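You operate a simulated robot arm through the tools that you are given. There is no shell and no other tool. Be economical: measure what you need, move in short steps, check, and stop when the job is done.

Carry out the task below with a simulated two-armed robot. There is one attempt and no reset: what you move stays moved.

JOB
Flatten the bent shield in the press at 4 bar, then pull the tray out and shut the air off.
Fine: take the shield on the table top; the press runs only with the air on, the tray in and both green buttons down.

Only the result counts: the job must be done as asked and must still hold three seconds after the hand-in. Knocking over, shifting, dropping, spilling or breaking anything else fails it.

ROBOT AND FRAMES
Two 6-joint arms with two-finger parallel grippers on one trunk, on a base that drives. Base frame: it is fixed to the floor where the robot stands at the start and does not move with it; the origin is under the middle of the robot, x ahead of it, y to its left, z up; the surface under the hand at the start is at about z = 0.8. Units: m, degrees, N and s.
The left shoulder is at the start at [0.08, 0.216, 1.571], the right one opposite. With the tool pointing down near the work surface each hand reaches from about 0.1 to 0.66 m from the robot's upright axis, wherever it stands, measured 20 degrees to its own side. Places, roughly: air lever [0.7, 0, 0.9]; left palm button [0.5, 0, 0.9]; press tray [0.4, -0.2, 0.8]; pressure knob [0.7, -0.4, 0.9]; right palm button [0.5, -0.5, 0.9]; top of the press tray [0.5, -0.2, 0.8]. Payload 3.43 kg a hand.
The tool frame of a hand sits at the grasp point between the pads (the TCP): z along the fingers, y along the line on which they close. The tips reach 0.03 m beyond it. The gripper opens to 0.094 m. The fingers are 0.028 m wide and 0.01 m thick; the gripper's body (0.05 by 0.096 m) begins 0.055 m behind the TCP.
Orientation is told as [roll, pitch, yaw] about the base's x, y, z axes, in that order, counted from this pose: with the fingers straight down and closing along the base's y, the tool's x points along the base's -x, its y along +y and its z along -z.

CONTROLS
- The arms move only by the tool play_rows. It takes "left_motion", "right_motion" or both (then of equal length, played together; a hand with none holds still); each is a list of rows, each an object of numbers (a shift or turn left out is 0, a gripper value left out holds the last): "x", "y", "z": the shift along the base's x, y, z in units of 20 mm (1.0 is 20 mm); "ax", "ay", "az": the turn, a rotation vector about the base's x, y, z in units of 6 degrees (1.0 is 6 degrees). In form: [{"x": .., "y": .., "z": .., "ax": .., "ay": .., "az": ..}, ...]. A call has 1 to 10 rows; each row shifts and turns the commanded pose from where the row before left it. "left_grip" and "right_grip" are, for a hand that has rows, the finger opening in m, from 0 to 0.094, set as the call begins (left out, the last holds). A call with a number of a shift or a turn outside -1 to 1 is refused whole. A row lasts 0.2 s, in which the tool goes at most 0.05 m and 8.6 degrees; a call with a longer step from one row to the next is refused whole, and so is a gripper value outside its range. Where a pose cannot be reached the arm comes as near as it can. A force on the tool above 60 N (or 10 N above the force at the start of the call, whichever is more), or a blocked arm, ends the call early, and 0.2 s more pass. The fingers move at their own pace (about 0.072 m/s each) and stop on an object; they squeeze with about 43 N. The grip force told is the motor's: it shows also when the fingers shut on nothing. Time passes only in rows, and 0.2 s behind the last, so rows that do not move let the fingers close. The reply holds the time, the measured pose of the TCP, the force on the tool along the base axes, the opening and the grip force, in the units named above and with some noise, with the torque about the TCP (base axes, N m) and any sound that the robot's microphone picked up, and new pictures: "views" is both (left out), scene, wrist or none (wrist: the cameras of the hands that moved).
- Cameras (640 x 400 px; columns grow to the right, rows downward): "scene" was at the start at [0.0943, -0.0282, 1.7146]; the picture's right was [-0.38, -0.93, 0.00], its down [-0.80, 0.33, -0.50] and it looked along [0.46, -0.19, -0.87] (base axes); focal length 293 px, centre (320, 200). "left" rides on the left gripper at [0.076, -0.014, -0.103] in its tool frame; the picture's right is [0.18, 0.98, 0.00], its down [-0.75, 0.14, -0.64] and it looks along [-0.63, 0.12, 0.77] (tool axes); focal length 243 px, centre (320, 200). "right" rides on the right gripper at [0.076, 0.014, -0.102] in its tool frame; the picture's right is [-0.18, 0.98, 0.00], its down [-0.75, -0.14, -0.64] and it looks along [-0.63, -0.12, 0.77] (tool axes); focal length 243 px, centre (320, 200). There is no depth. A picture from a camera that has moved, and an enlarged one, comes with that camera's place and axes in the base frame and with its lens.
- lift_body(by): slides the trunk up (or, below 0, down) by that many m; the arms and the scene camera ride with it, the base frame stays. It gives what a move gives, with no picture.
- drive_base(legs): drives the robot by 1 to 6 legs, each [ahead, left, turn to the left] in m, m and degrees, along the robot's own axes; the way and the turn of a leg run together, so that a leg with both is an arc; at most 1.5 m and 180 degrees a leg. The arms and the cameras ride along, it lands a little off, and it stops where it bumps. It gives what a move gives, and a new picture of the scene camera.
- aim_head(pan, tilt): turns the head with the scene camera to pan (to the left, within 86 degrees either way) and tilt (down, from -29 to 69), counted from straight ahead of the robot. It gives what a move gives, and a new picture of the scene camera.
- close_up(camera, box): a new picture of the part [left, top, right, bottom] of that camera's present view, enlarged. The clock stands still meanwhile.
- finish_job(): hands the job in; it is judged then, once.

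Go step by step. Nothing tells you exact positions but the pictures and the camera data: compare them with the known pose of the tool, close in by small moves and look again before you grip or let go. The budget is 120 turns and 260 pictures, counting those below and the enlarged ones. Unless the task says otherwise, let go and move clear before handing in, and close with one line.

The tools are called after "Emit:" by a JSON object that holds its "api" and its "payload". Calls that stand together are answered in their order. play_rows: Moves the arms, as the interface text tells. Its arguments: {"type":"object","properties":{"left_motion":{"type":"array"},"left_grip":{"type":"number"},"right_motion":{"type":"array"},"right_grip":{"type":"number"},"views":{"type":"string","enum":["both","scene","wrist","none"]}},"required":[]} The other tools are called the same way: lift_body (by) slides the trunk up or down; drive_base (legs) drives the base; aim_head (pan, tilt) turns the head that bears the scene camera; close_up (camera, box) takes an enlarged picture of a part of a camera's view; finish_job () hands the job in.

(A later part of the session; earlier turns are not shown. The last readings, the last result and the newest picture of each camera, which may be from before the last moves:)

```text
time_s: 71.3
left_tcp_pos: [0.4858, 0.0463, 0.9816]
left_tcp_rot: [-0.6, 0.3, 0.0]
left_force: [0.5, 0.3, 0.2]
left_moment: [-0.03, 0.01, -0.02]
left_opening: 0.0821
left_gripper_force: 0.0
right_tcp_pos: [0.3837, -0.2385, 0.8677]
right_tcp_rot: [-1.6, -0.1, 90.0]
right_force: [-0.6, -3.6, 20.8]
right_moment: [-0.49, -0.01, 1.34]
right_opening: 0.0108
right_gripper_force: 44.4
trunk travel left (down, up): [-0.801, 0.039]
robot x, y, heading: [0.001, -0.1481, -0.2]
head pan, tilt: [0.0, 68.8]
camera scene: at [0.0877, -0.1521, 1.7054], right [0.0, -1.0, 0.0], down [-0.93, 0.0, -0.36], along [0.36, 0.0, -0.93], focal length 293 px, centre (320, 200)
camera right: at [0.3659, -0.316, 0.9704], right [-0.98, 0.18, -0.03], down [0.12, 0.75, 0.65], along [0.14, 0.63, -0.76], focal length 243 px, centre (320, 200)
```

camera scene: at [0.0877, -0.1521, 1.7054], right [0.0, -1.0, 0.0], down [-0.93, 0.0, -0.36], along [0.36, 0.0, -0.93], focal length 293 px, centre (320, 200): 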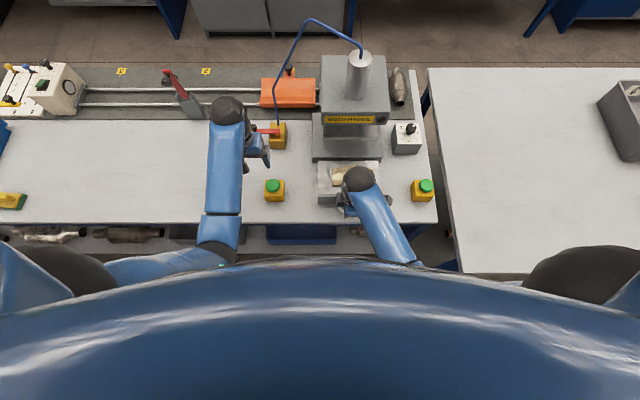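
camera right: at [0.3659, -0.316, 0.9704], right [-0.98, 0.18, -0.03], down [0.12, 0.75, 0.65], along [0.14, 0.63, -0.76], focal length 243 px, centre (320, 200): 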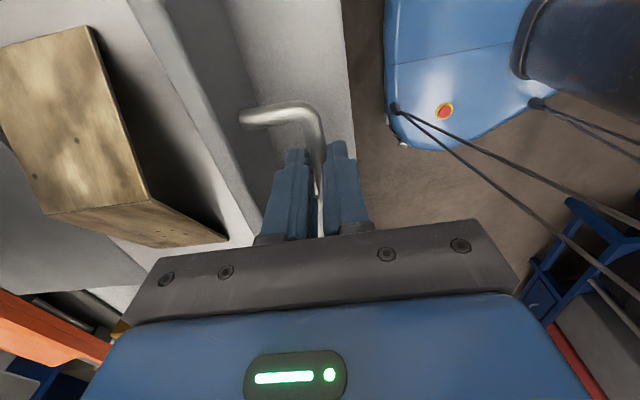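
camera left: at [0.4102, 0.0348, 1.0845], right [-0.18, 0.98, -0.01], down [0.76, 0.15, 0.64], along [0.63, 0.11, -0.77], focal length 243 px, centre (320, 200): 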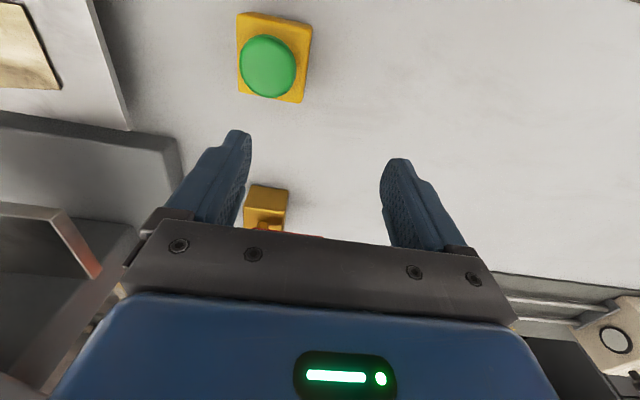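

The hand stopped early, but the fingers have closed to 10.8 mm on the bar. I'll look closely before pushing.

Emit:
{"api": "close_up", "payload": {"camera": "right", "box": [200, 80, 440, 260]}}

Emit:
{"api": "close_up", "payload": {"camera": "scene", "box": [300, 150, 440, 250]}}

```text
2.22 times, centred on (320, 170) of right
camera zoom: at [0.3659, -0.316, 0.9704], right [-0.98, 0.18, -0.03], down [0.12, 0.75, 0.65], along [0.14, 0.63, -0.76], focal length 539 px, centre (320, 267)
```

zoom: 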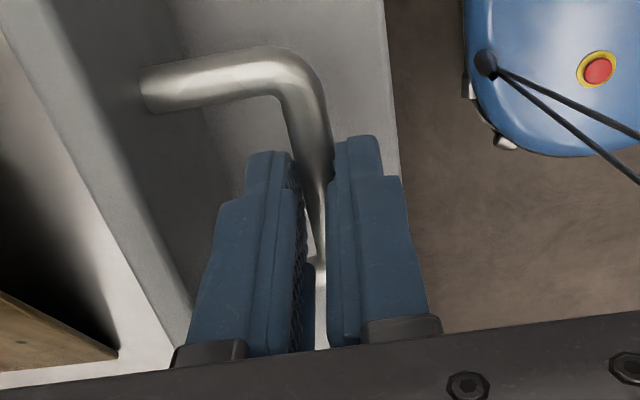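

```text
4.00 times, centred on (370, 200) of scene
camera zoom: at [0.0877, -0.1521, 1.7054], right [0.0, -1.0, 0.0], down [-0.93, 0.0, -0.36], along [0.36, 0.0, -0.93], focal length 1174 px, centre (120, 200)
```

zoom: 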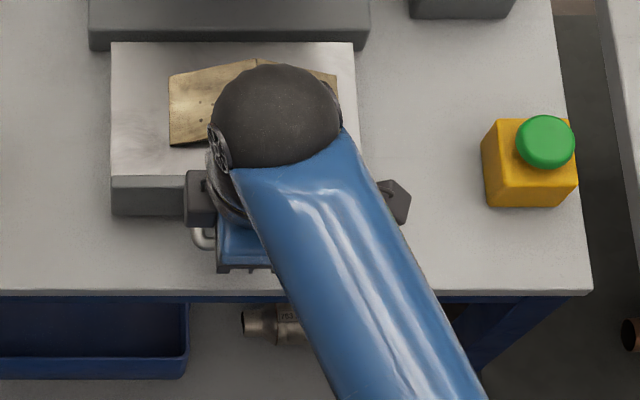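

The bar is between the fingertips. I'll ease up slightly and then push the tray in gently.

Emit:
{"api": "play_rows", "payload": {"right_motion": [{"z": 0.1}, {}], "views": "none"}}

Emit:
{"api": "play_rows", "payload": {"right_motion": [{"x": 0.2}, {"x": 0.3}, {"x": 0.3}, {"x": 0.3}], "views": "both"}}

```text
time_s: 71.9
left_tcp_pos: [0.4868, 0.0465, 0.9811]
left_tcp_rot: [-0.7, 0.4, -0.1]
left_force: [0.0, 0.6, 0.1]
left_moment: [0.02, -0.01, 0.04]
left_opening: 0.0819
left_gripper_force: 0.1
right_tcp_pos: [0.3827, -0.2409, 0.8686]
right_tcp_rot: [-1.2, 0.0, 89.8]
right_force: [-1.4, 3.9, -15.7]
right_moment: [0.51, 0.09, 1.28]
right_opening: 0.0111
right_gripper_force: 45.1
trunk travel left (down, up): [-0.801, 0.039]
robot x, y, heading: [-0.0003, -0.1492, 0.3]
head pan, tilt: [0.0, 68.8]
```

```text
time_s: 72.9
left_tcp_pos: [0.4876, 0.0463, 0.9788]
left_tcp_rot: [-0.6, 0.3, 0.0]
left_force: [-1.2, -0.3, 0.4]
left_moment: [0.0, 0.01, 0.0]
left_opening: 0.0819
left_gripper_force: 0.1
right_tcp_pos: [0.408, -0.2394, 0.8692]
right_tcp_rot: [-1.5, -0.1, 89.9]
right_force: [-1.9, 6.6, -29.1]
right_moment: [-0.13, 0.08, 1.27]
right_opening: 0.0112
right_gripper_force: 44.8
trunk travel left (down, up): [-0.801, 0.039]
robot x, y, heading: [0.0015, -0.1502, -0.1]
head pan, tilt: [0.0, 68.8]
camera scene: at [0.0924, -0.1515, 1.7051], right [0.0, -1.0, 0.0], down [-0.93, 0.0, -0.36], along [0.36, 0.0, -0.93], focal length 293 px, centre (320, 200)
camera right: at [0.3904, -0.3161, 0.9716], right [-0.98, 0.19, -0.02], down [0.13, 0.75, 0.65], along [0.14, 0.63, -0.76], focal length 243 px, centre (320, 200)
```

scene: 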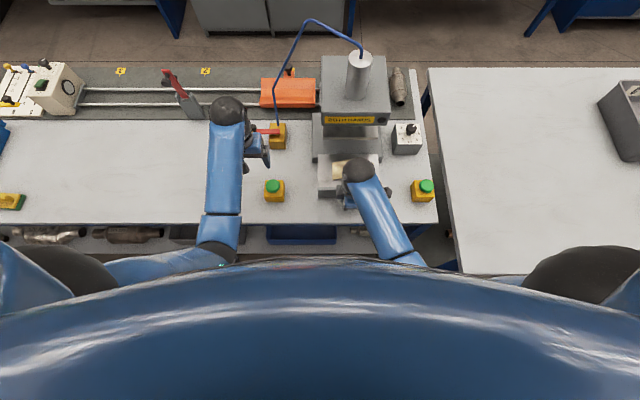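
right: 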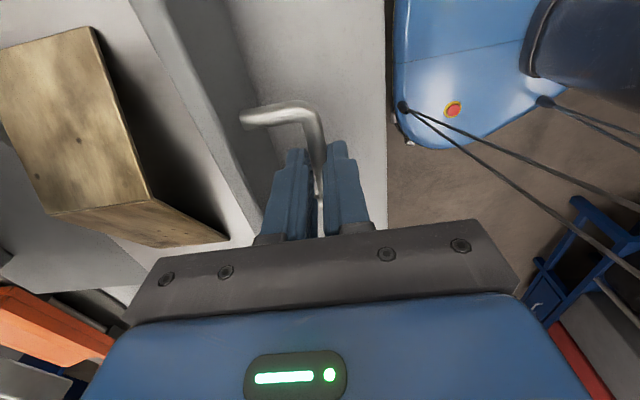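

The tray slides with the hand and the shield rides along. I'll push on, easing the vertical load.

Emit:
{"api": "play_rows", "payload": {"right_motion": [{"x": 0.3, "z": -0.07}, {"x": 0.5}, {"x": 0.5}, {"x": 0.5}, {"x": 0.5}, {"x": 0.5}, {"x": 0.5}, {"x": 0.5}], "views": "both"}}

```text
time_s: 74.7
left_tcp_pos: [0.4867, 0.046, 0.9809]
left_tcp_rot: [-0.7, 0.2, -0.1]
left_force: [0.2, 0.1, -0.5]
left_moment: [0.0, 0.0, -0.04]
left_opening: 0.082
left_gripper_force: 0.1
right_tcp_pos: [0.4825, -0.2401, 0.8692]
right_tcp_rot: [-1.7, -0.2, 89.8]
right_force: [-0.6, -3.0, 1.3]
right_moment: [-0.31, 0.06, 1.27]
right_opening: 0.0112
right_gripper_force: 44.9
trunk travel left (down, up): [-0.801, 0.039]
robot x, y, heading: [0.0036, -0.1515, -0.1]
head pan, tilt: [0.0, 68.8]
camera scene: at [0.0892, -0.1525, 1.7055], right [0.0, -1.0, 0.0], down [-0.93, 0.0, -0.36], along [0.36, 0.0, -0.93], focal length 293 px, centre (320, 200)
camera right: at [0.4653, -0.3163, 0.9715], right [-0.98, 0.19, -0.03], down [0.12, 0.75, 0.65], along [0.14, 0.63, -0.76], focal length 243 px, centre (320, 200)
```

scene: 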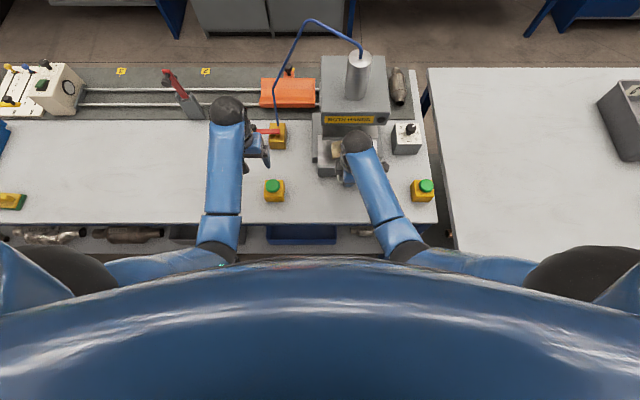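
right: 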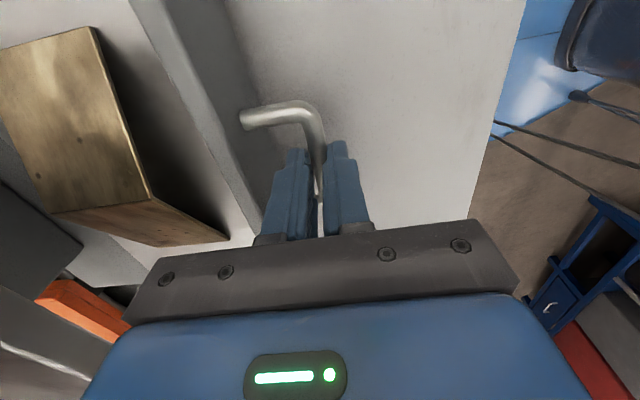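

I'll continue in small steps until it meets the stop.

Emit:
{"api": "play_rows", "payload": {"right_motion": [{"x": 0.3}, {"x": 0.3}, {"x": 0.3}, {"x": 0.3}, {"x": 0.3}, {"x": 0.3}], "views": "both"}}

```text
time_s: 76.1
left_tcp_pos: [0.4868, 0.0454, 0.9824]
left_tcp_rot: [-0.6, 0.1, 0.1]
left_force: [-1.6, 0.1, -0.2]
left_moment: [-0.04, 0.02, -0.01]
left_opening: 0.0819
left_gripper_force: 0.1
right_tcp_pos: [0.5198, -0.2406, 0.8689]
right_tcp_rot: [-1.7, -0.2, 89.7]
right_force: [1.2, -3.6, 8.3]
right_moment: [-0.5, 0.0, 1.25]
right_opening: 0.011
right_gripper_force: 44.0
trunk travel left (down, up): [-0.801, 0.039]
robot x, y, heading: [0.0007, -0.1518, 0.0]
head pan, tilt: [0.0, 68.8]
camera scene: at [0.0886, -0.1525, 1.7055], right [0.0, -1.0, 0.0], down [-0.93, 0.0, -0.36], along [0.36, 0.0, -0.93], focal length 293 px, centre (320, 200)
camera right: at [0.5017, -0.3163, 0.9714], right [-0.98, 0.19, -0.03], down [0.12, 0.75, 0.65], along [0.14, 0.63, -0.76], focal length 243 px, centre (320, 200)
```

scene: 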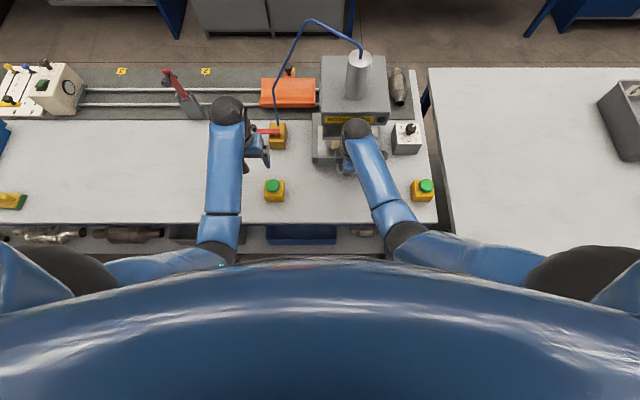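
right: 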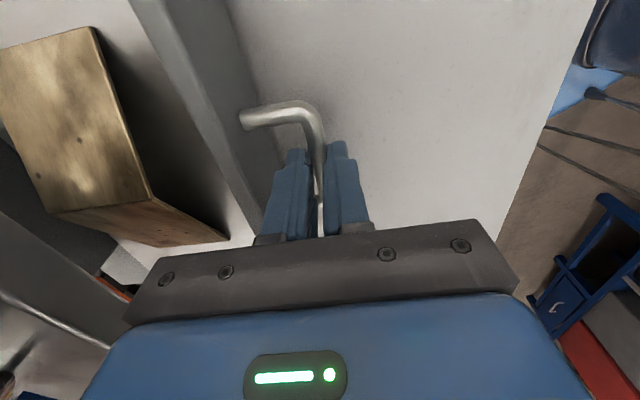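

I'll check how far the tray is in and the gap between the hand and the press head.

Emit:
{"api": "close_up", "payload": {"camera": "scene", "box": [300, 90, 420, 190]}}

Emit:
{"api": "close_up", "payload": {"camera": "left", "box": [0, 0, 320, 300]}}

```text
4.00 times, centred on (360, 140) of scene
camera zoom: at [0.0886, -0.1525, 1.7055], right [0.0, -1.0, 0.0], down [-0.93, 0.0, -0.36], along [0.36, 0.0, -0.93], focal length 1174 px, centre (160, 440)
```

zoom: 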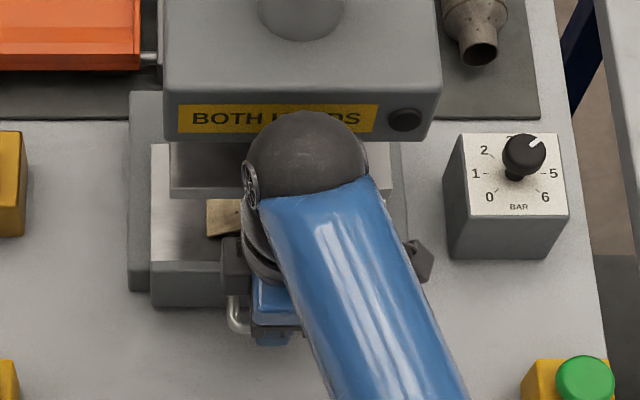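

```text
1.33 times, centred on (160, 150) of left
camera zoom: at [0.4102, 0.0327, 1.0849], right [-0.18, 0.98, -0.01], down [0.76, 0.15, 0.64], along [0.63, 0.11, -0.77], focal length 324 px, centre (533, 267)
```

zoom: 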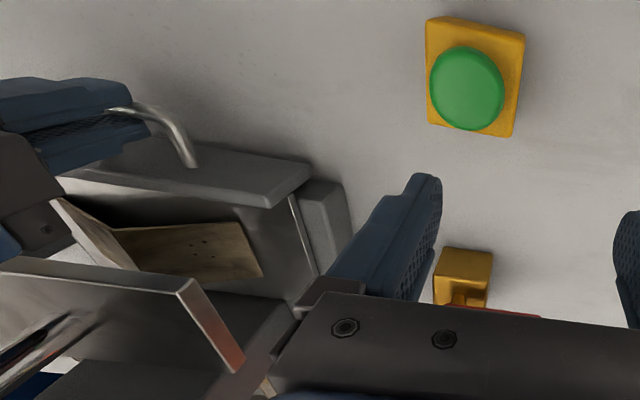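

The tray wall stands about 1 cm short of the press base, and the hand still has about 2 cm to the head. I'll push gently up to the stop.

Emit:
{"api": "play_rows", "payload": {"right_motion": [{"x": 0.2}, {"x": 0.2}, {"x": 0.2}, {"x": 0.2}], "views": "wrist"}}

Emit:
{"api": "close_up", "payload": {"camera": "left", "box": [0, 0, 320, 300]}}

```text
time_s: 77.1
left_tcp_pos: [0.4783, 0.0456, 0.984]
left_tcp_rot: [-0.6, -0.2, 0.0]
left_force: [-0.4, -0.2, 0.2]
left_moment: [-0.02, 0.05, 0.0]
left_opening: 0.0819
left_gripper_force: 0.0
right_tcp_pos: [0.5209, -0.2396, 0.8697]
right_tcp_rot: [-0.9, 0.1, 90.0]
right_force: [-51.4, 2.9, 10.8]
right_moment: [1.4, 1.33, 1.28]
right_opening: 0.0109
right_gripper_force: 44.8
trunk travel left (down, up): [-0.801, 0.039]
robot x, y, heading: [-0.001, -0.1505, -0.3]
head pan, tilt: [0.0, 68.8]
camera right: at [0.5046, -0.316, 0.9718], right [-0.98, 0.19, -0.01], down [0.13, 0.75, 0.64], along [0.13, 0.63, -0.76], focal length 243 px, centre (320, 200)
```

right: 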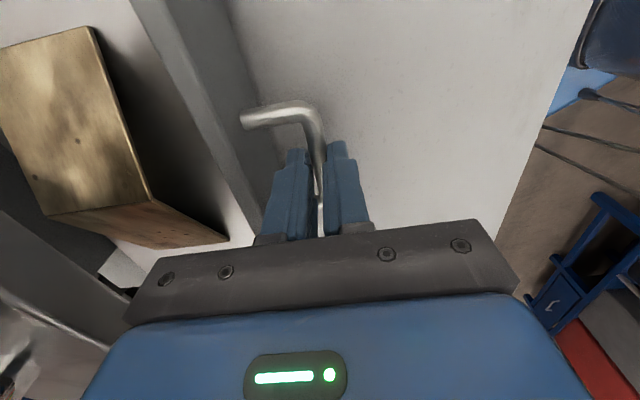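

```text
1.33 times, centred on (160, 150) of left
camera zoom: at [0.4015, 0.0336, 1.0878], right [-0.18, 0.98, -0.01], down [0.75, 0.15, 0.64], along [0.63, 0.11, -0.77], focal length 324 px, centre (533, 267)
```

zoom: 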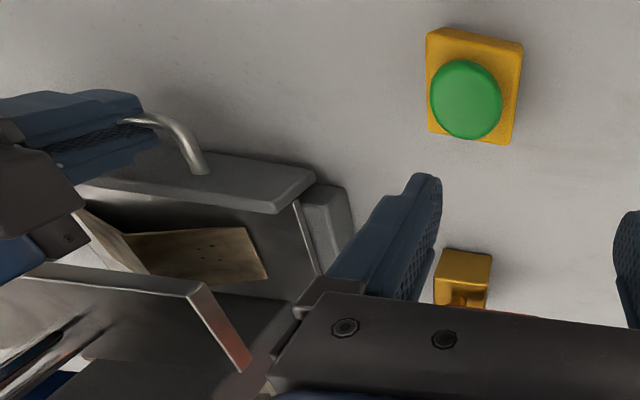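

The tray met its stop after 137 mm of travel, with -51 N. I'll unload the push, then release the handle.

Emit:
{"api": "play_rows", "payload": {"right_motion": [{"x": -0.3}, {"x": -0.2}, {}], "views": "none"}}

```text
time_s: 77.9
left_tcp_pos: [0.4837, 0.0457, 0.9828]
left_tcp_rot: [-0.6, 0.1, 0.1]
left_force: [0.6, 0.1, 0.4]
left_moment: [-0.04, 0.0, -0.04]
left_opening: 0.0819
left_gripper_force: 0.1
right_tcp_pos: [0.5206, -0.2406, 0.8701]
right_tcp_rot: [-1.4, 0.1, 89.9]
right_force: [-23.9, 6.6, -6.5]
right_moment: [-0.12, 0.57, 1.31]
right_opening: 0.0108
right_gripper_force: 44.4
trunk travel left (down, up): [-0.801, 0.039]
robot x, y, heading: [0.0002, -0.1483, 0.1]
head pan, tilt: [0.0, 68.8]
```

Emit:
{"api": "play_rows", "payload": {"right_motion": [{"x": -0.2}, {"x": -0.15}, {}], "views": "none"}}

Emit:
{"api": "play_rows", "payload": {"right_motion": [{}, {}, {}], "right_grip": 0.05, "views": "wrist"}}

```text
time_s: 78.7
left_tcp_pos: [0.4879, 0.046, 0.979]
left_tcp_rot: [-0.5, 0.3, 0.0]
left_force: [0.4, 0.7, -0.2]
left_moment: [-0.01, 0.04, 0.0]
left_opening: 0.0819
left_gripper_force: 0.0
right_tcp_pos: [0.5197, -0.2407, 0.8708]
right_tcp_rot: [-1.7, 0.0, 89.8]
right_force: [-1.1, 2.1, -7.3]
right_moment: [-1.33, -0.04, 1.2]
right_opening: 0.0108
right_gripper_force: 44.6
trunk travel left (down, up): [-0.801, 0.039]
robot x, y, heading: [0.0022, -0.1461, 0.1]
head pan, tilt: [0.0, 68.8]
```

```text
time_s: 79.5
left_tcp_pos: [0.4852, 0.0461, 0.9805]
left_tcp_rot: [-0.6, 0.2, 0.0]
left_force: [-0.1, -0.4, -0.5]
left_moment: [0.01, 0.04, 0.0]
left_opening: 0.082
left_gripper_force: 0.1
right_tcp_pos: [0.5174, -0.241, 0.8702]
right_tcp_rot: [-1.6, -0.2, 89.7]
right_force: [-3.3, -0.7, 2.1]
right_moment: [0.01, -0.04, -0.02]
right_opening: 0.0481
right_gripper_force: 0.0
trunk travel left (down, up): [-0.801, 0.039]
robot x, y, heading: [0.0, -0.1477, -0.1]
head pan, tilt: [0.0, 68.8]
camera right: at [0.4994, -0.3165, 0.9709], right [-0.98, 0.19, -0.03], down [0.13, 0.75, 0.65], along [0.14, 0.63, -0.76], focal length 243 px, centre (320, 200)
```

right: 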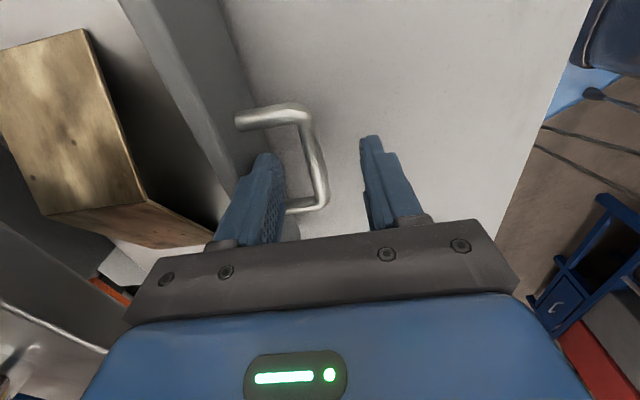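

Released; the front finger brushes the wall, so I'll shift 3 mm away and then rise.

Emit:
{"api": "play_rows", "payload": {"right_motion": [{"x": -0.15}, {"z": 0.5}, {"z": 1}, {"z": 1}, {"z": 1}, {"z": 1}, {"z": 1}, {"x": -1}, {"x": -1}, {"x": -1}], "views": "none"}}

Emit:
{"api": "play_rows", "payload": {"right_motion": [{"x": -1, "y": -1}, {"x": -1, "y": -1}, {"y": -1}, {"y": -1}, {"y": -1}, {"y": -1}, {"y": -1}, {"y": -1}, {"y": -1}, {"y": -1}]}}

Emit:
{"api": "close_up", "payload": {"camera": "scene", "box": [290, 80, 450, 210]}}

```text
time_s: 81.7
left_tcp_pos: [0.4855, 0.0438, 0.9816]
left_tcp_rot: [-0.5, 0.2, 0.1]
left_force: [0.4, -0.4, -0.2]
left_moment: [0.01, 0.02, 0.0]
left_opening: 0.0821
left_gripper_force: 0.0
right_tcp_pos: [0.4526, -0.2414, 0.9801]
right_tcp_rot: [-1.6, 0.0, 89.8]
right_force: [0.4, 0.1, 0.5]
right_moment: [-0.01, 0.02, 0.01]
right_opening: 0.0501
right_gripper_force: 0.1
trunk travel left (down, up): [-0.801, 0.039]
robot x, y, heading: [-0.0005, -0.1504, 0.2]
head pan, tilt: [0.0, 68.8]
```

```text
time_s: 83.9
left_tcp_pos: [0.4865, 0.0455, 0.9812]
left_tcp_rot: [-0.6, 0.2, -0.1]
left_force: [-0.1, 1.1, -0.3]
left_moment: [0.0, -0.03, -0.01]
left_opening: 0.0817
left_gripper_force: 0.1
right_tcp_pos: [0.4166, -0.4407, 0.9792]
right_tcp_rot: [-1.6, -0.2, 89.9]
right_force: [0.1, 0.5, 0.4]
right_moment: [0.01, -0.04, -0.01]
right_opening: 0.0496
right_gripper_force: 0.0
trunk travel left (down, up): [-0.801, 0.039]
robot x, y, heading: [0.0016, -0.1483, 0.1]
head pan, tilt: [0.0, 68.8]
camera scene: at [0.0892, -0.1526, 1.7054], right [0.0, -1.0, 0.0], down [-0.93, 0.0, -0.36], along [0.36, 0.0, -0.93], focal length 293 px, centre (320, 200)
camera right: at [0.3981, -0.5176, 1.0807], right [-0.98, 0.19, -0.03], down [0.13, 0.75, 0.65], along [0.14, 0.63, -0.76], focal length 243 px, centre (320, 200)
```

scene: 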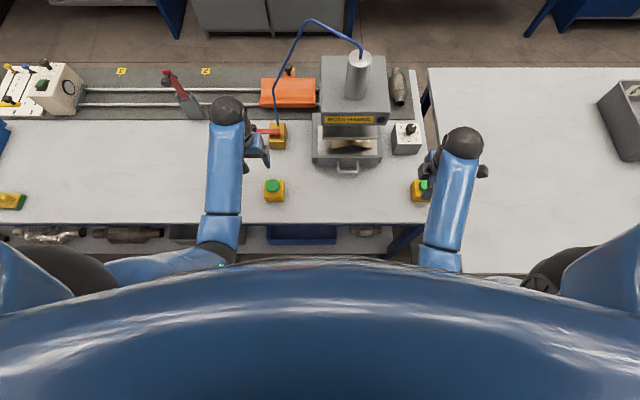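
right: 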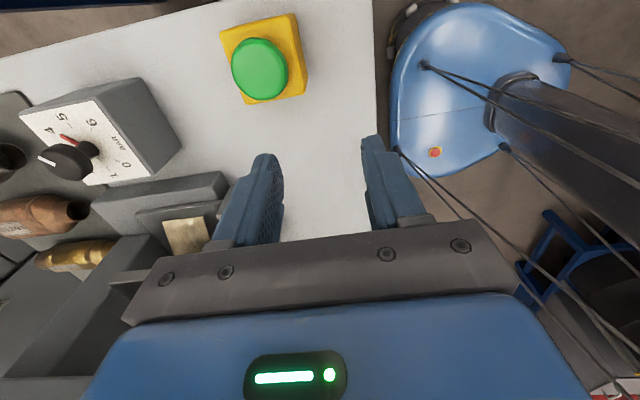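

```text
3.08 times, centred on (370, 145) of scene
camera zoom: at [0.0892, -0.1526, 1.7054], right [0.0, -1.0, 0.0], down [-0.93, 0.0, -0.36], along [0.36, 0.0, -0.93], focal length 903 px, centre (166, 369)
```

zoom: 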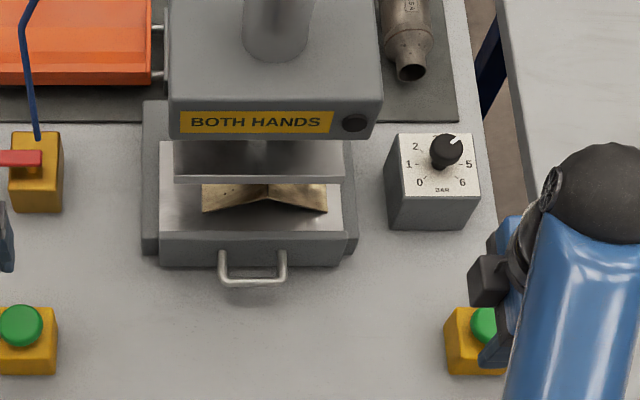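

The tray is in and the shield sits under the platen. The right camera now sees the pointer from the side, so I'll zoom in.

Emit:
{"api": "close_up", "payload": {"camera": "right", "box": [10, 70, 190, 200]}}

```text
3.08 times, centred on (100, 135) of right
camera zoom: at [0.3981, -0.5176, 1.0807], right [-0.98, 0.19, -0.03], down [0.13, 0.75, 0.65], along [0.14, 0.63, -0.76], focal length 746 px, centre (997, 400)
```

zoom: 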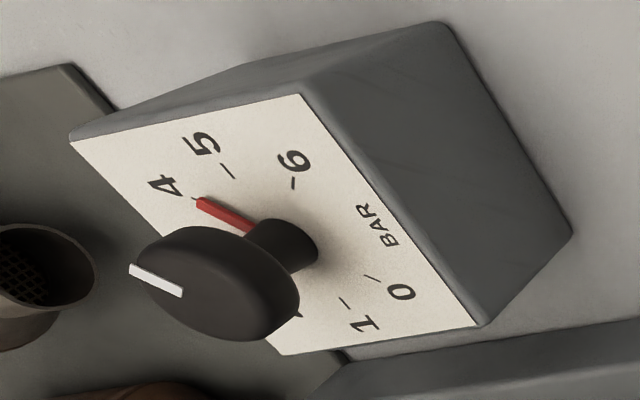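

Both measurements read about 51.5 degrees past 3, which is 4.14 bar. I'll trim it back by about 6.5 degrees. The right hand goes above the knob again.

Emit:
{"api": "play_rows", "payload": {"right_motion": [{"ax": 0.27, "az": -1}, {"x": 1, "az": -1}, {"x": 1, "az": -1}, {"x": 1, "az": -1}, {"x": 1, "az": -1}, {"x": 1, "az": -1}, {"x": 1, "az": -1}, {"x": 1, "az": -1}, {"x": 1, "az": -1}, {"x": 1, "az": -1}], "right_grip": 0.07, "views": "none"}}

Emit:
{"api": "play_rows", "payload": {"right_motion": [{"x": 1, "az": -1}, {"x": 1, "az": -1}, {"x": 0.7, "y": -0.2, "az": -1}, {"az": -1}, {"az": -1}, {"az": -1}, {"az": -1}, {"az": -1}, {"az": -1}, {"az": -0.15}], "views": "none"}}

```text
time_s: 86.1
left_tcp_pos: [0.4873, 0.0463, 0.9818]
left_tcp_rot: [-0.5, 0.3, 0.1]
left_force: [0.1, -0.1, 0.0]
left_moment: [-0.02, 0.01, -0.01]
left_opening: 0.082
left_gripper_force: 0.1
right_tcp_pos: [0.5955, -0.4391, 0.9786]
right_tcp_rot: [-1.5, -1.6, 29.8]
right_force: [0.7, 1.1, -0.1]
right_moment: [0.0, 0.02, 0.03]
right_opening: 0.07
right_gripper_force: 0.0
trunk travel left (down, up): [-0.801, 0.039]
robot x, y, heading: [-0.0022, -0.1476, -0.1]
head pan, tilt: [0.0, 68.8]
```

```text
time_s: 88.3
left_tcp_pos: [0.4854, 0.0452, 0.9804]
left_tcp_rot: [-0.5, 0.2, 0.0]
left_force: [-0.5, -0.3, 0.1]
left_moment: [0.0, -0.01, 0.02]
left_opening: 0.0815
left_gripper_force: 0.3
right_tcp_pos: [0.6486, -0.4445, 0.9804]
right_tcp_rot: [-1.5, -1.7, -25.1]
right_force: [-0.2, 0.3, 0.0]
right_moment: [-0.02, -0.01, 0.02]
right_opening: 0.0701
right_gripper_force: 0.1
trunk travel left (down, up): [-0.801, 0.039]
robot x, y, heading: [0.0014, -0.1524, 0.1]
head pan, tilt: [0.0, 68.8]
```

I'll straighten the small tilt, align, and lower around the cap.

Emit:
{"api": "play_rows", "payload": {"right_motion": [{"ax": 0.35, "ay": 0.15}, {"x": 0.09, "y": -0.14, "z": -0.6}, {"z": -0.9}, {"z": -0.9}, {"z": -0.85}, {}], "views": "wrist"}}

```text
time_s: 89.7
left_tcp_pos: [0.4866, 0.0454, 0.9807]
left_tcp_rot: [-0.7, 0.2, 0.0]
left_force: [-0.7, 0.9, 0.3]
left_moment: [0.01, 0.01, -0.01]
left_opening: 0.0822
left_gripper_force: 0.0
right_tcp_pos: [0.6501, -0.4454, 0.9131]
right_tcp_rot: [0.0, 0.1, -25.2]
right_force: [0.0, -0.2, -0.6]
right_moment: [-0.01, -0.01, 0.0]
right_opening: 0.0699
right_gripper_force: 0.1
trunk travel left (down, up): [-0.801, 0.039]
robot x, y, heading: [0.0003, -0.1486, -0.0]
head pan, tilt: [0.0, 68.8]
camera right: at [0.587, -0.4008, 1.0167], right [0.58, 0.81, 0.0], down [0.62, -0.45, 0.64], along [0.52, -0.37, -0.77], focal length 243 px, centre (320, 200)
```

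right: 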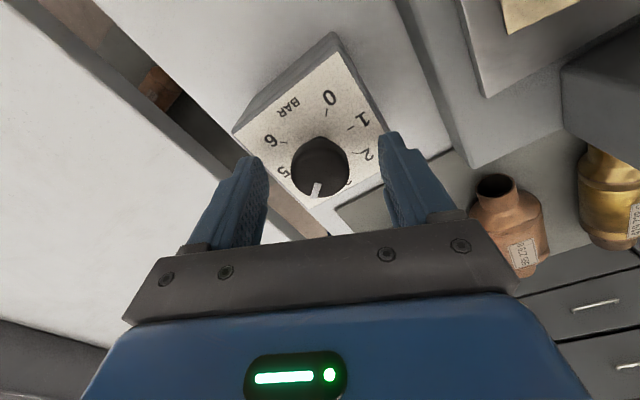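

Emit:
{"api": "play_rows", "payload": {"right_motion": [{"y": -0.08}, {}, {}, {}], "right_grip": 0.0, "views": "none"}}

Emit:
{"api": "play_rows", "payload": {"right_motion": [{"az": 0.55}, {"az": 0.55}, {}], "views": "none"}}

Emit:
{"api": "play_rows", "payload": {"right_motion": [{}, {}, {}], "right_grip": 0.08, "views": "none"}}

Emit:
{"api": "play_rows", "payload": {"right_motion": [{"z": 0.5}, {"z": 1}, {"z": 1}, {"z": 1}, {"x": -1}, {"x": -1, "az": 0.5}, {"x": -1, "az": 0.5}, {"x": -1, "az": 0.5}, {"x": -1, "az": 0.5}, {"x": -1, "az": 1}], "views": "none"}}

Emit:
{"api": "play_rows", "payload": {"right_motion": [{"x": -1}, {"x": -1}, {"x": -0.5}, {}], "views": "both"}}

Emit:
{"api": "close_up", "payload": {"camera": "scene", "box": [397, 118, 421, 142]}}

```text
time_s: 90.7
left_tcp_pos: [0.4867, 0.0467, 0.9794]
left_tcp_rot: [-0.7, 0.2, 0.0]
left_force: [0.4, 0.1, 0.2]
left_moment: [0.02, -0.01, -0.01]
left_opening: 0.0821
left_gripper_force: 0.1
right_tcp_pos: [0.6514, -0.4455, 0.9145]
right_tcp_rot: [0.0, 0.0, -25.0]
right_force: [2.9, 7.1, -0.1]
right_moment: [0.51, 0.13, -0.01]
right_opening: 0.0332
right_gripper_force: 44.8
trunk travel left (down, up): [-0.801, 0.039]
robot x, y, heading: [-0.0044, -0.1493, -0.2]
head pan, tilt: [0.0, 68.8]
```

```text
time_s: 91.5
left_tcp_pos: [0.4867, 0.047, 0.9813]
left_tcp_rot: [-0.6, 0.2, 0.0]
left_force: [0.0, -0.2, 0.4]
left_moment: [-0.03, 0.01, 0.0]
left_opening: 0.082
left_gripper_force: 0.0
right_tcp_pos: [0.651, -0.4472, 0.9149]
right_tcp_rot: [0.0, -0.1, -18.4]
right_force: [3.9, 11.6, 2.6]
right_moment: [0.71, 0.54, -0.01]
right_opening: 0.0331
right_gripper_force: 44.9
trunk travel left (down, up): [-0.801, 0.039]
robot x, y, heading: [0.0025, -0.1476, -0.2]
head pan, tilt: [0.0, 68.8]
```

```text
time_s: 92.3
left_tcp_pos: [0.4861, 0.0453, 0.9813]
left_tcp_rot: [-0.7, 0.3, 0.0]
left_force: [1.1, -0.7, -0.3]
left_moment: [0.01, 0.0, 0.01]
left_opening: 0.0818
left_gripper_force: 0.0
right_tcp_pos: [0.6499, -0.4478, 0.9134]
right_tcp_rot: [0.0, 0.0, -18.4]
right_force: [-0.5, -0.4, 0.3]
right_moment: [-0.01, 0.04, 0.03]
right_opening: 0.0802
right_gripper_force: 0.0
trunk travel left (down, up): [-0.801, 0.039]
robot x, y, heading: [0.0001, -0.1503, 0.2]
head pan, tilt: [0.0, 68.8]
```

```text
time_s: 94.5
left_tcp_pos: [0.4842, 0.0464, 0.981]
left_tcp_rot: [-0.5, 0.2, -0.1]
left_force: [-0.3, 0.7, 0.5]
left_moment: [-0.01, -0.02, -0.03]
left_opening: 0.0819
left_gripper_force: 0.0
right_tcp_pos: [0.5299, -0.4476, 0.9843]
right_tcp_rot: [0.0, -0.2, -0.3]
right_force: [-0.4, -0.1, 0.0]
right_moment: [-0.03, 0.01, 0.02]
right_opening: 0.0802
right_gripper_force: 0.1
trunk travel left (down, up): [-0.801, 0.039]
robot x, y, heading: [0.0016, -0.1507, -0.2]
head pan, tilt: [0.0, 68.8]
```

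```text
time_s: 95.5
left_tcp_pos: [0.4866, 0.0447, 0.981]
left_tcp_rot: [-0.5, 0.2, 0.1]
left_force: [0.1, 0.4, 0.4]
left_moment: [0.03, 0.0, -0.03]
left_opening: 0.0819
left_gripper_force: 0.1
right_tcp_pos: [0.4812, -0.4483, 0.9843]
right_tcp_rot: [-0.1, 0.1, -0.5]
right_force: [-0.7, -0.1, -0.1]
right_moment: [-0.01, -0.01, -0.02]
right_opening: 0.0799
right_gripper_force: 0.1
trunk travel left (down, up): [-0.801, 0.039]
robot x, y, heading: [-0.0004, -0.1484, 0.2]
head pan, tilt: [0.0, 68.8]
camera scene: at [0.0898, -0.152, 1.7053], right [0.0, -1.0, 0.0], down [-0.93, 0.0, -0.36], along [0.36, 0.0, -0.93], focal length 293 px, centre (320, 200)
camera right: at [0.4037, -0.4322, 1.0865], right [0.19, 0.98, 0.0], down [0.75, -0.15, 0.64], along [0.63, -0.12, -0.77], focal length 243 px, centre (320, 200)
```

scene: 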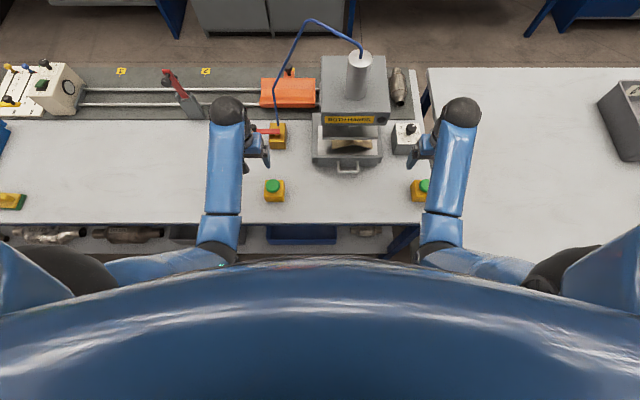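
right: 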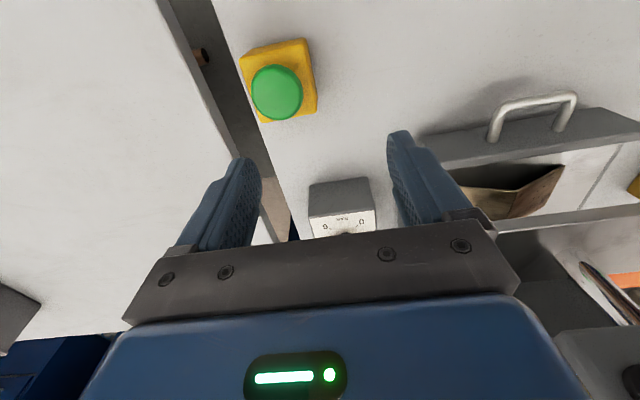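

```text
16.00 times, centred on (409, 130) of scene
camera zoom: at [0.0898, -0.152, 1.7053], right [0.0, -1.0, 0.0], down [-0.93, 0.0, -0.36], along [0.36, 0.0, -0.93], focal length 4694 px, centre (-1104, 1320)
```

zoom: 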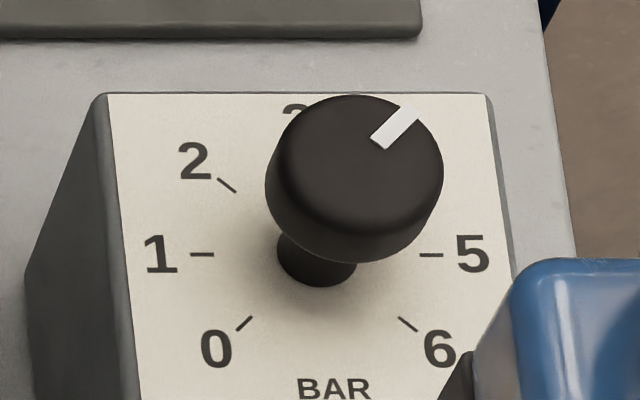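

The mark now reads exactly 4. Next is the air lever: I'll look closely at it.

Emit:
{"api": "close_up", "payload": {"camera": "scene", "box": [235, 100, 305, 165]}}

Emit:
{"api": "play_rows", "payload": {"left_motion": [{"x": -1}, {"x": -1}, {"x": -1}, {"x": -0.5}], "left_grip": 0.09, "views": "both"}}

Emit:
{"api": "close_up", "payload": {"camera": "left", "box": [180, 120, 400, 280]}}

```text
6.15 times, centred on (270, 132) of scene
camera zoom: at [0.0898, -0.152, 1.7053], right [0.0, -1.0, 0.0], down [-0.93, 0.0, -0.36], along [0.36, 0.0, -0.93], focal length 1806 px, centre (628, 615)
```

zoom: 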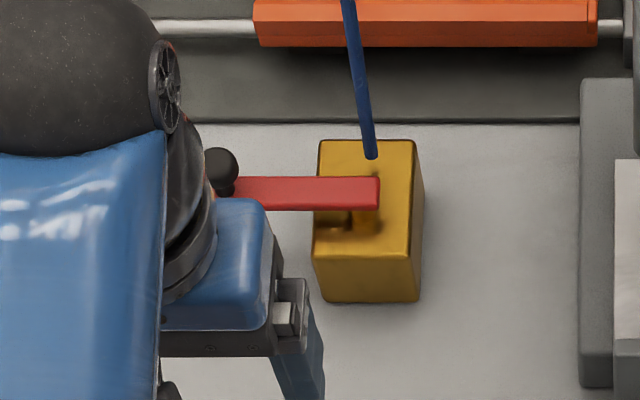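

```text
time_s: 96.5
left_tcp_pos: [0.4163, 0.0444, 0.9814]
left_tcp_rot: [-0.6, 0.2, 0.0]
left_force: [-0.1, 0.2, -0.2]
left_moment: [-0.01, 0.01, -0.05]
left_opening: 0.09
left_gripper_force: 0.1
right_tcp_pos: [0.4788, -0.4485, 0.9841]
right_tcp_rot: [0.1, -0.1, -0.6]
right_force: [-0.5, 0.4, 0.9]
right_moment: [0.01, 0.03, -0.03]
right_opening: 0.08
right_gripper_force: 0.0
trunk travel left (down, up): [-0.801, 0.039]
robot x, y, heading: [0.0007, -0.1456, 0.0]
head pan, tilt: [0.0, 68.8]
camera scene: at [0.0884, -0.1519, 1.7054], right [0.0, -1.0, 0.0], down [-0.93, 0.0, -0.36], along [0.36, 0.0, -0.93], focal length 293 px, centre (320, 200)
camera left: at [0.3392, 0.0329, 1.0844], right [-0.18, 0.98, -0.01], down [0.76, 0.15, 0.64], along [0.63, 0.11, -0.77], focal length 243 px, centre (320, 200)
```

scene: 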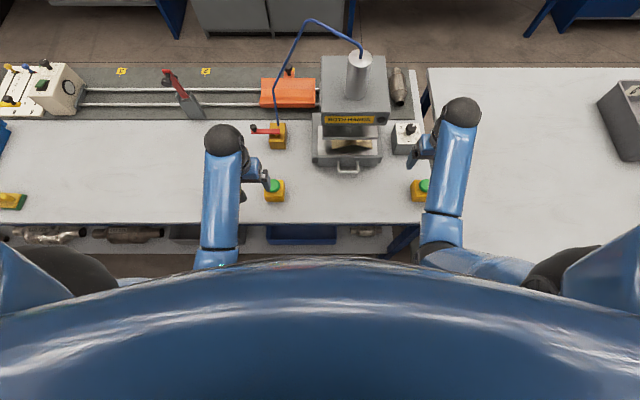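
left: 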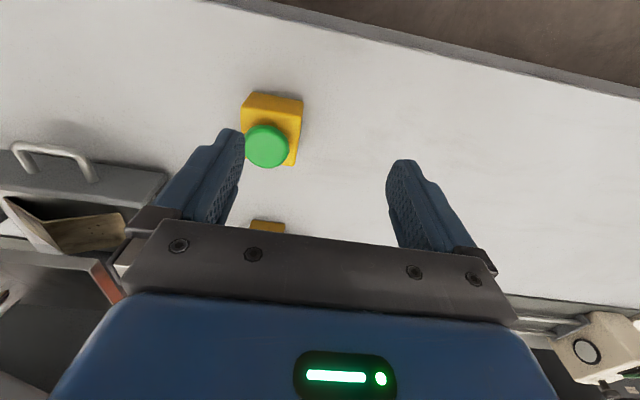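

```text
2.50 times, centred on (290, 200) of left
camera zoom: at [0.3392, 0.0329, 1.0844], right [-0.18, 0.98, -0.01], down [0.76, 0.15, 0.64], along [0.63, 0.11, -0.77], focal length 606 px, centre (395, 200)
```

zoom: 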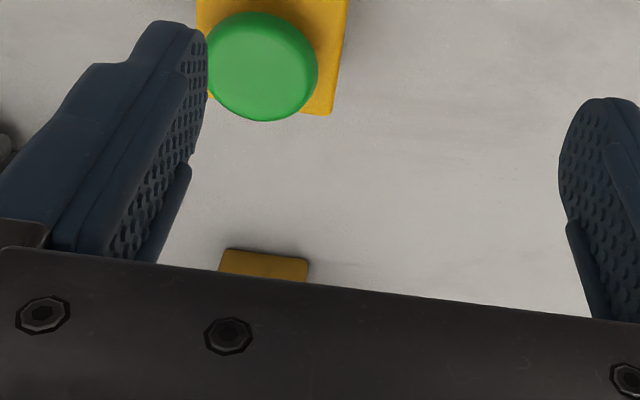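

Emit:
{"api": "close_up", "payload": {"camera": "scene", "box": [240, 110, 300, 160]}}

Emit:
{"api": "close_up", "payload": {"camera": "scene", "box": [220, 100, 300, 205]}}

```text
8.00 times, centred on (270, 135) of scene
camera zoom: at [0.0884, -0.1519, 1.7054], right [0.0, -1.0, 0.0], down [-0.93, 0.0, -0.36], along [0.36, 0.0, -0.93], focal length 2347 px, centre (720, 720)
```

zoom: 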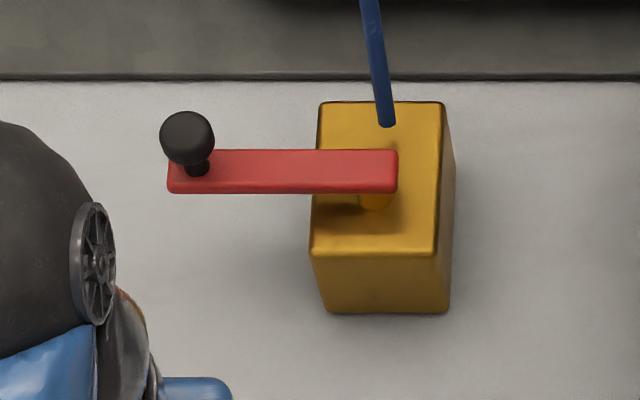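

```text
3.81 times, centred on (260, 152) of scene
camera zoom: at [0.0884, -0.1519, 1.7054], right [0.0, -1.0, 0.0], down [-0.93, 0.0, -0.36], along [0.36, 0.0, -0.93], focal length 1118 px, centre (549, 381)
```

zoom: 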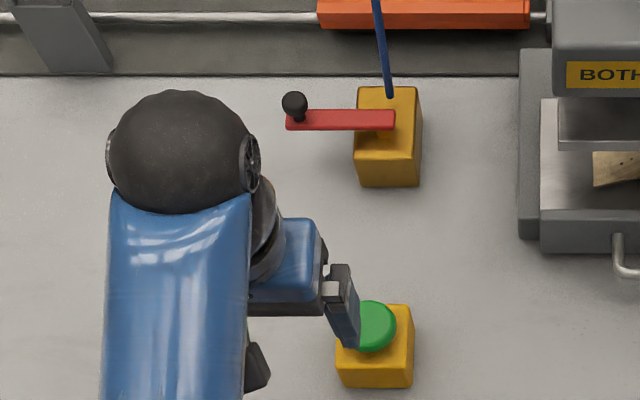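

The valve lever points along +y; a quarter turn toward -x should open it, since the hose blocks the +x side. I'll bring the left hand, turned -45 degrees, above the lever's ball near [0.663, 0.072].

Emit:
{"api": "play_rows", "payload": {"left_motion": [{"x": 1, "z": 0.2}, {"x": 1, "az": -0.5}, {"x": 1, "az": -1}, {"x": 1, "az": -1}, {"x": 1, "az": -1}, {"x": 1, "az": -1}, {"x": 1, "az": -1}, {"x": 1, "y": 0.5, "az": -1}, {"x": 1, "y": 0.5, "az": -1}, {"x": 1, "y": 0.4}], "left_grip": 0.06, "views": "none"}}

Emit:
{"api": "play_rows", "payload": {"left_motion": [{"x": 1}, {"x": 1}, {"x": 0.4}, {}], "views": "both"}}

```text
time_s: 98.7
left_tcp_pos: [0.6158, 0.0746, 0.984]
left_tcp_rot: [-0.6, 0.2, -45.1]
left_force: [-0.5, -0.5, 0.2]
left_moment: [-0.03, 0.01, -0.01]
left_opening: 0.0601
left_gripper_force: 0.0
right_tcp_pos: [0.4803, -0.4473, 0.9847]
right_tcp_rot: [0.0, 0.0, -0.5]
right_force: [-0.4, -0.4, -0.9]
right_moment: [0.01, 0.02, -0.01]
right_opening: 0.0799
right_gripper_force: 0.0
trunk travel left (down, up): [-0.801, 0.039]
robot x, y, heading: [0.0001, -0.1484, 0.3]
head pan, tilt: [0.0, 68.8]
```

```text
time_s: 99.7
left_tcp_pos: [0.6627, 0.0729, 0.9857]
left_tcp_rot: [-0.6, 0.2, -45.0]
left_force: [-0.2, -0.5, -0.6]
left_moment: [-0.03, -0.03, 0.01]
left_opening: 0.0598
left_gripper_force: 0.1
right_tcp_pos: [0.4794, -0.4471, 0.9852]
right_tcp_rot: [0.0, -0.2, -0.5]
right_force: [-0.4, -0.1, -0.4]
right_moment: [-0.01, -0.01, 0.0]
right_opening: 0.0799
right_gripper_force: 0.1
trunk travel left (down, up): [-0.801, 0.039]
robot x, y, heading: [-0.0017, -0.1503, 0.1]
head pan, tilt: [0.0, 68.8]
camera scene: at [0.0883, -0.152, 1.7054], right [0.0, -1.0, 0.0], down [-0.93, 0.0, -0.36], along [0.36, 0.0, -0.93], focal length 293 px, centre (320, 200)
camera left: at [0.6001, 0.1177, 1.0894], right [0.56, 0.83, -0.01], down [0.64, -0.43, 0.64], along [0.52, -0.37, -0.77], focal length 243 px, centre (320, 200)
```

scene: 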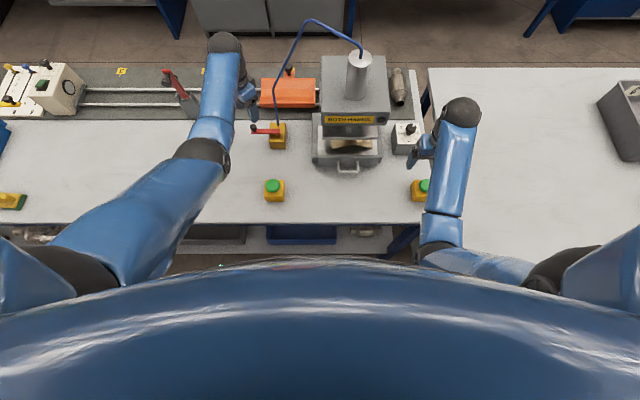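
left: 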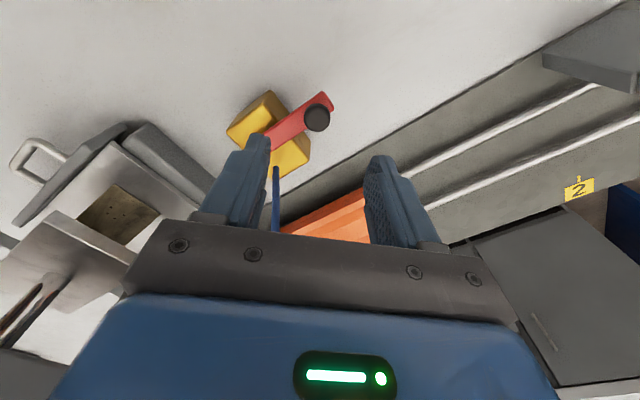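

The ball is right below the hand at about [0.664, 0.072, 0.888]. I'll lower so the fingertips surround it, then close.

Emit:
{"api": "play_rows", "payload": {"left_motion": [{"z": -1}, {"z": -1}, {"z": -1}, {"z": -0.6}], "views": "wrist"}}

Emit:
{"api": "close_up", "payload": {"camera": "left", "box": [200, 90, 440, 250]}}

```text
time_s: 100.7
left_tcp_pos: [0.6644, 0.0734, 0.9136]
left_tcp_rot: [-0.6, 0.1, -44.9]
left_force: [-0.1, -0.3, 0.4]
left_moment: [-0.02, 0.0, 0.0]
left_opening: 0.0599
left_gripper_force: 0.0
right_tcp_pos: [0.4807, -0.4464, 0.9842]
right_tcp_rot: [0.0, -0.1, -0.5]
right_force: [-0.4, -0.6, -0.1]
right_moment: [0.03, -0.02, -0.01]
right_opening: 0.0801
right_gripper_force: 0.1
trunk travel left (down, up): [-0.801, 0.039]
robot x, y, heading: [0.0017, -0.1486, 0.3]
head pan, tilt: [0.0, 68.8]
camera left: at [0.6011, 0.1181, 1.0169], right [0.56, 0.83, -0.01], down [0.64, -0.43, 0.64], along [0.52, -0.37, -0.77], focal length 243 px, centre (320, 200)
```

left: 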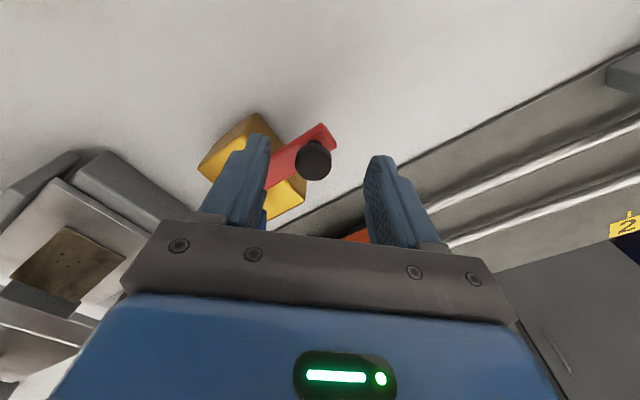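

```text
2.50 times, centred on (320, 170) of left
camera zoom: at [0.6011, 0.1181, 1.0169], right [0.56, 0.83, -0.01], down [0.64, -0.43, 0.64], along [0.52, -0.37, -0.77], focal length 606 px, centre (320, 275)
```

zoom: 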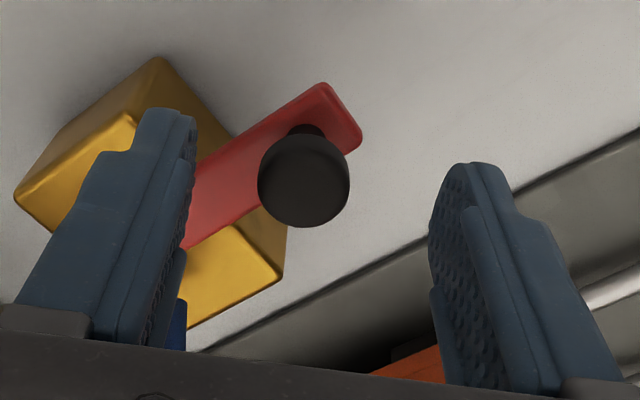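

The inner finger would come down on the bar at this angle. I'll turn to -90 degrees to straddle the bar, and lower further.

Emit:
{"api": "play_rows", "payload": {"left_motion": [{"z": 0.3, "az": -1}, {"az": -1}, {"az": -1}, {"az": -1}, {"az": -1}, {"az": -1}, {"az": -1}, {"az": -0.5}, {"z": -0.8}, {"z": -0.5}], "views": "wrist"}}

Emit:
{"api": "close_up", "payload": {"camera": "left", "box": [200, 90, 440, 250]}}

```text
time_s: 102.9
left_tcp_pos: [0.6554, 0.0738, 0.8987]
left_tcp_rot: [-0.7, 0.3, -90.1]
left_force: [-0.4, 0.3, 0.7]
left_moment: [0.01, -0.02, -0.02]
left_opening: 0.0601
left_gripper_force: 0.0
left hand out of reach, approached as far as the arm can: row 9, 10
right_tcp_pos: [0.4796, -0.4469, 0.9845]
right_tcp_rot: [0.0, 0.1, -0.4]
right_force: [0.7, 0.2, 0.0]
right_moment: [0.01, 0.0, 0.04]
right_opening: 0.08
right_gripper_force: 0.0
trunk travel left (down, up): [-0.801, 0.039]
robot x, y, heading: [0.0005, -0.1504, -0.2]
head pan, tilt: [0.0, 68.8]
camera left: at [0.6425, 0.1507, 1.0018], right [0.98, 0.18, -0.01], down [0.15, -0.76, 0.64], along [0.11, -0.63, -0.77], focal length 243 px, centre (320, 200)
```

left: 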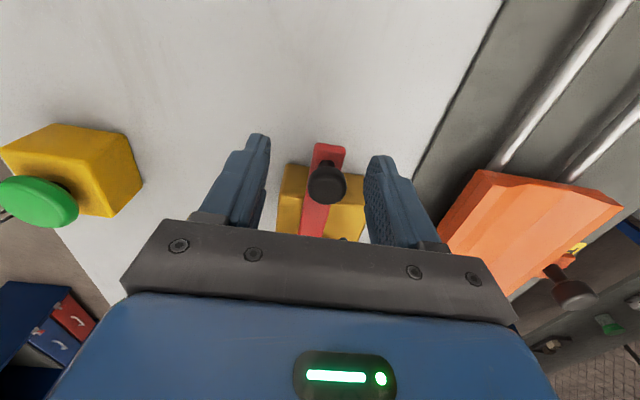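

```text
2.50 times, centred on (320, 170) of left
camera zoom: at [0.6425, 0.1507, 1.0018], right [0.98, 0.18, -0.01], down [0.15, -0.76, 0.64], along [0.11, -0.63, -0.77], focal length 606 px, centre (320, 275)
```

zoom: 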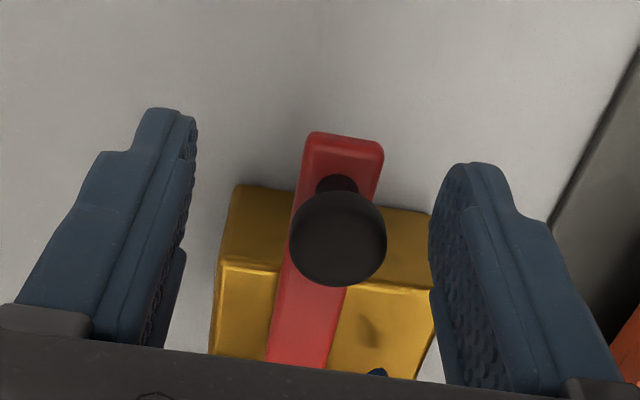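

The ball is between the fingers at a good height. I'll close on it.

Emit:
{"api": "play_rows", "payload": {"left_motion": [{}, {}, {}, {}], "left_grip": 0.0, "views": "wrist"}}

```text
time_s: 103.9
left_tcp_pos: [0.6556, 0.0746, 0.8988]
left_tcp_rot: [-0.6, 0.2, -90.0]
left_force: [1.0, 0.9, -0.9]
left_moment: [0.15, -0.26, 0.07]
left_opening: 0.021
left_gripper_force: 45.5
right_tcp_pos: [0.4805, -0.4482, 0.9839]
right_tcp_rot: [0.0, 0.0, -0.5]
right_force: [-0.6, -0.2, -0.5]
right_moment: [0.01, 0.02, -0.02]
right_opening: 0.0799
right_gripper_force: 0.2
trunk travel left (down, up): [-0.801, 0.039]
robot x, y, heading: [0.0022, -0.1503, -0.0]
head pan, tilt: [0.0, 68.8]
camera left: at [0.643, 0.1507, 1.0019], right [0.98, 0.18, -0.01], down [0.15, -0.76, 0.64], along [0.11, -0.63, -0.77], focal length 243 px, centre (320, 200)
```

left: 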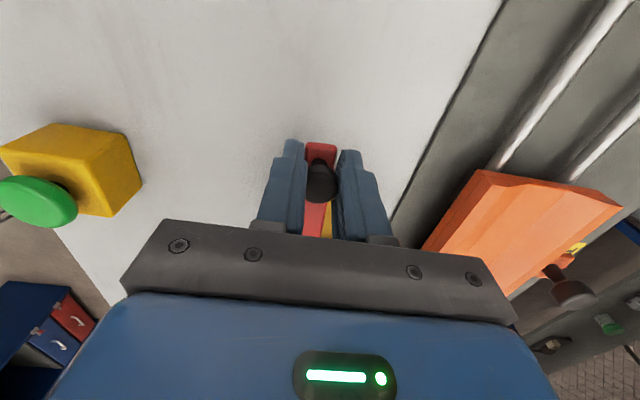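

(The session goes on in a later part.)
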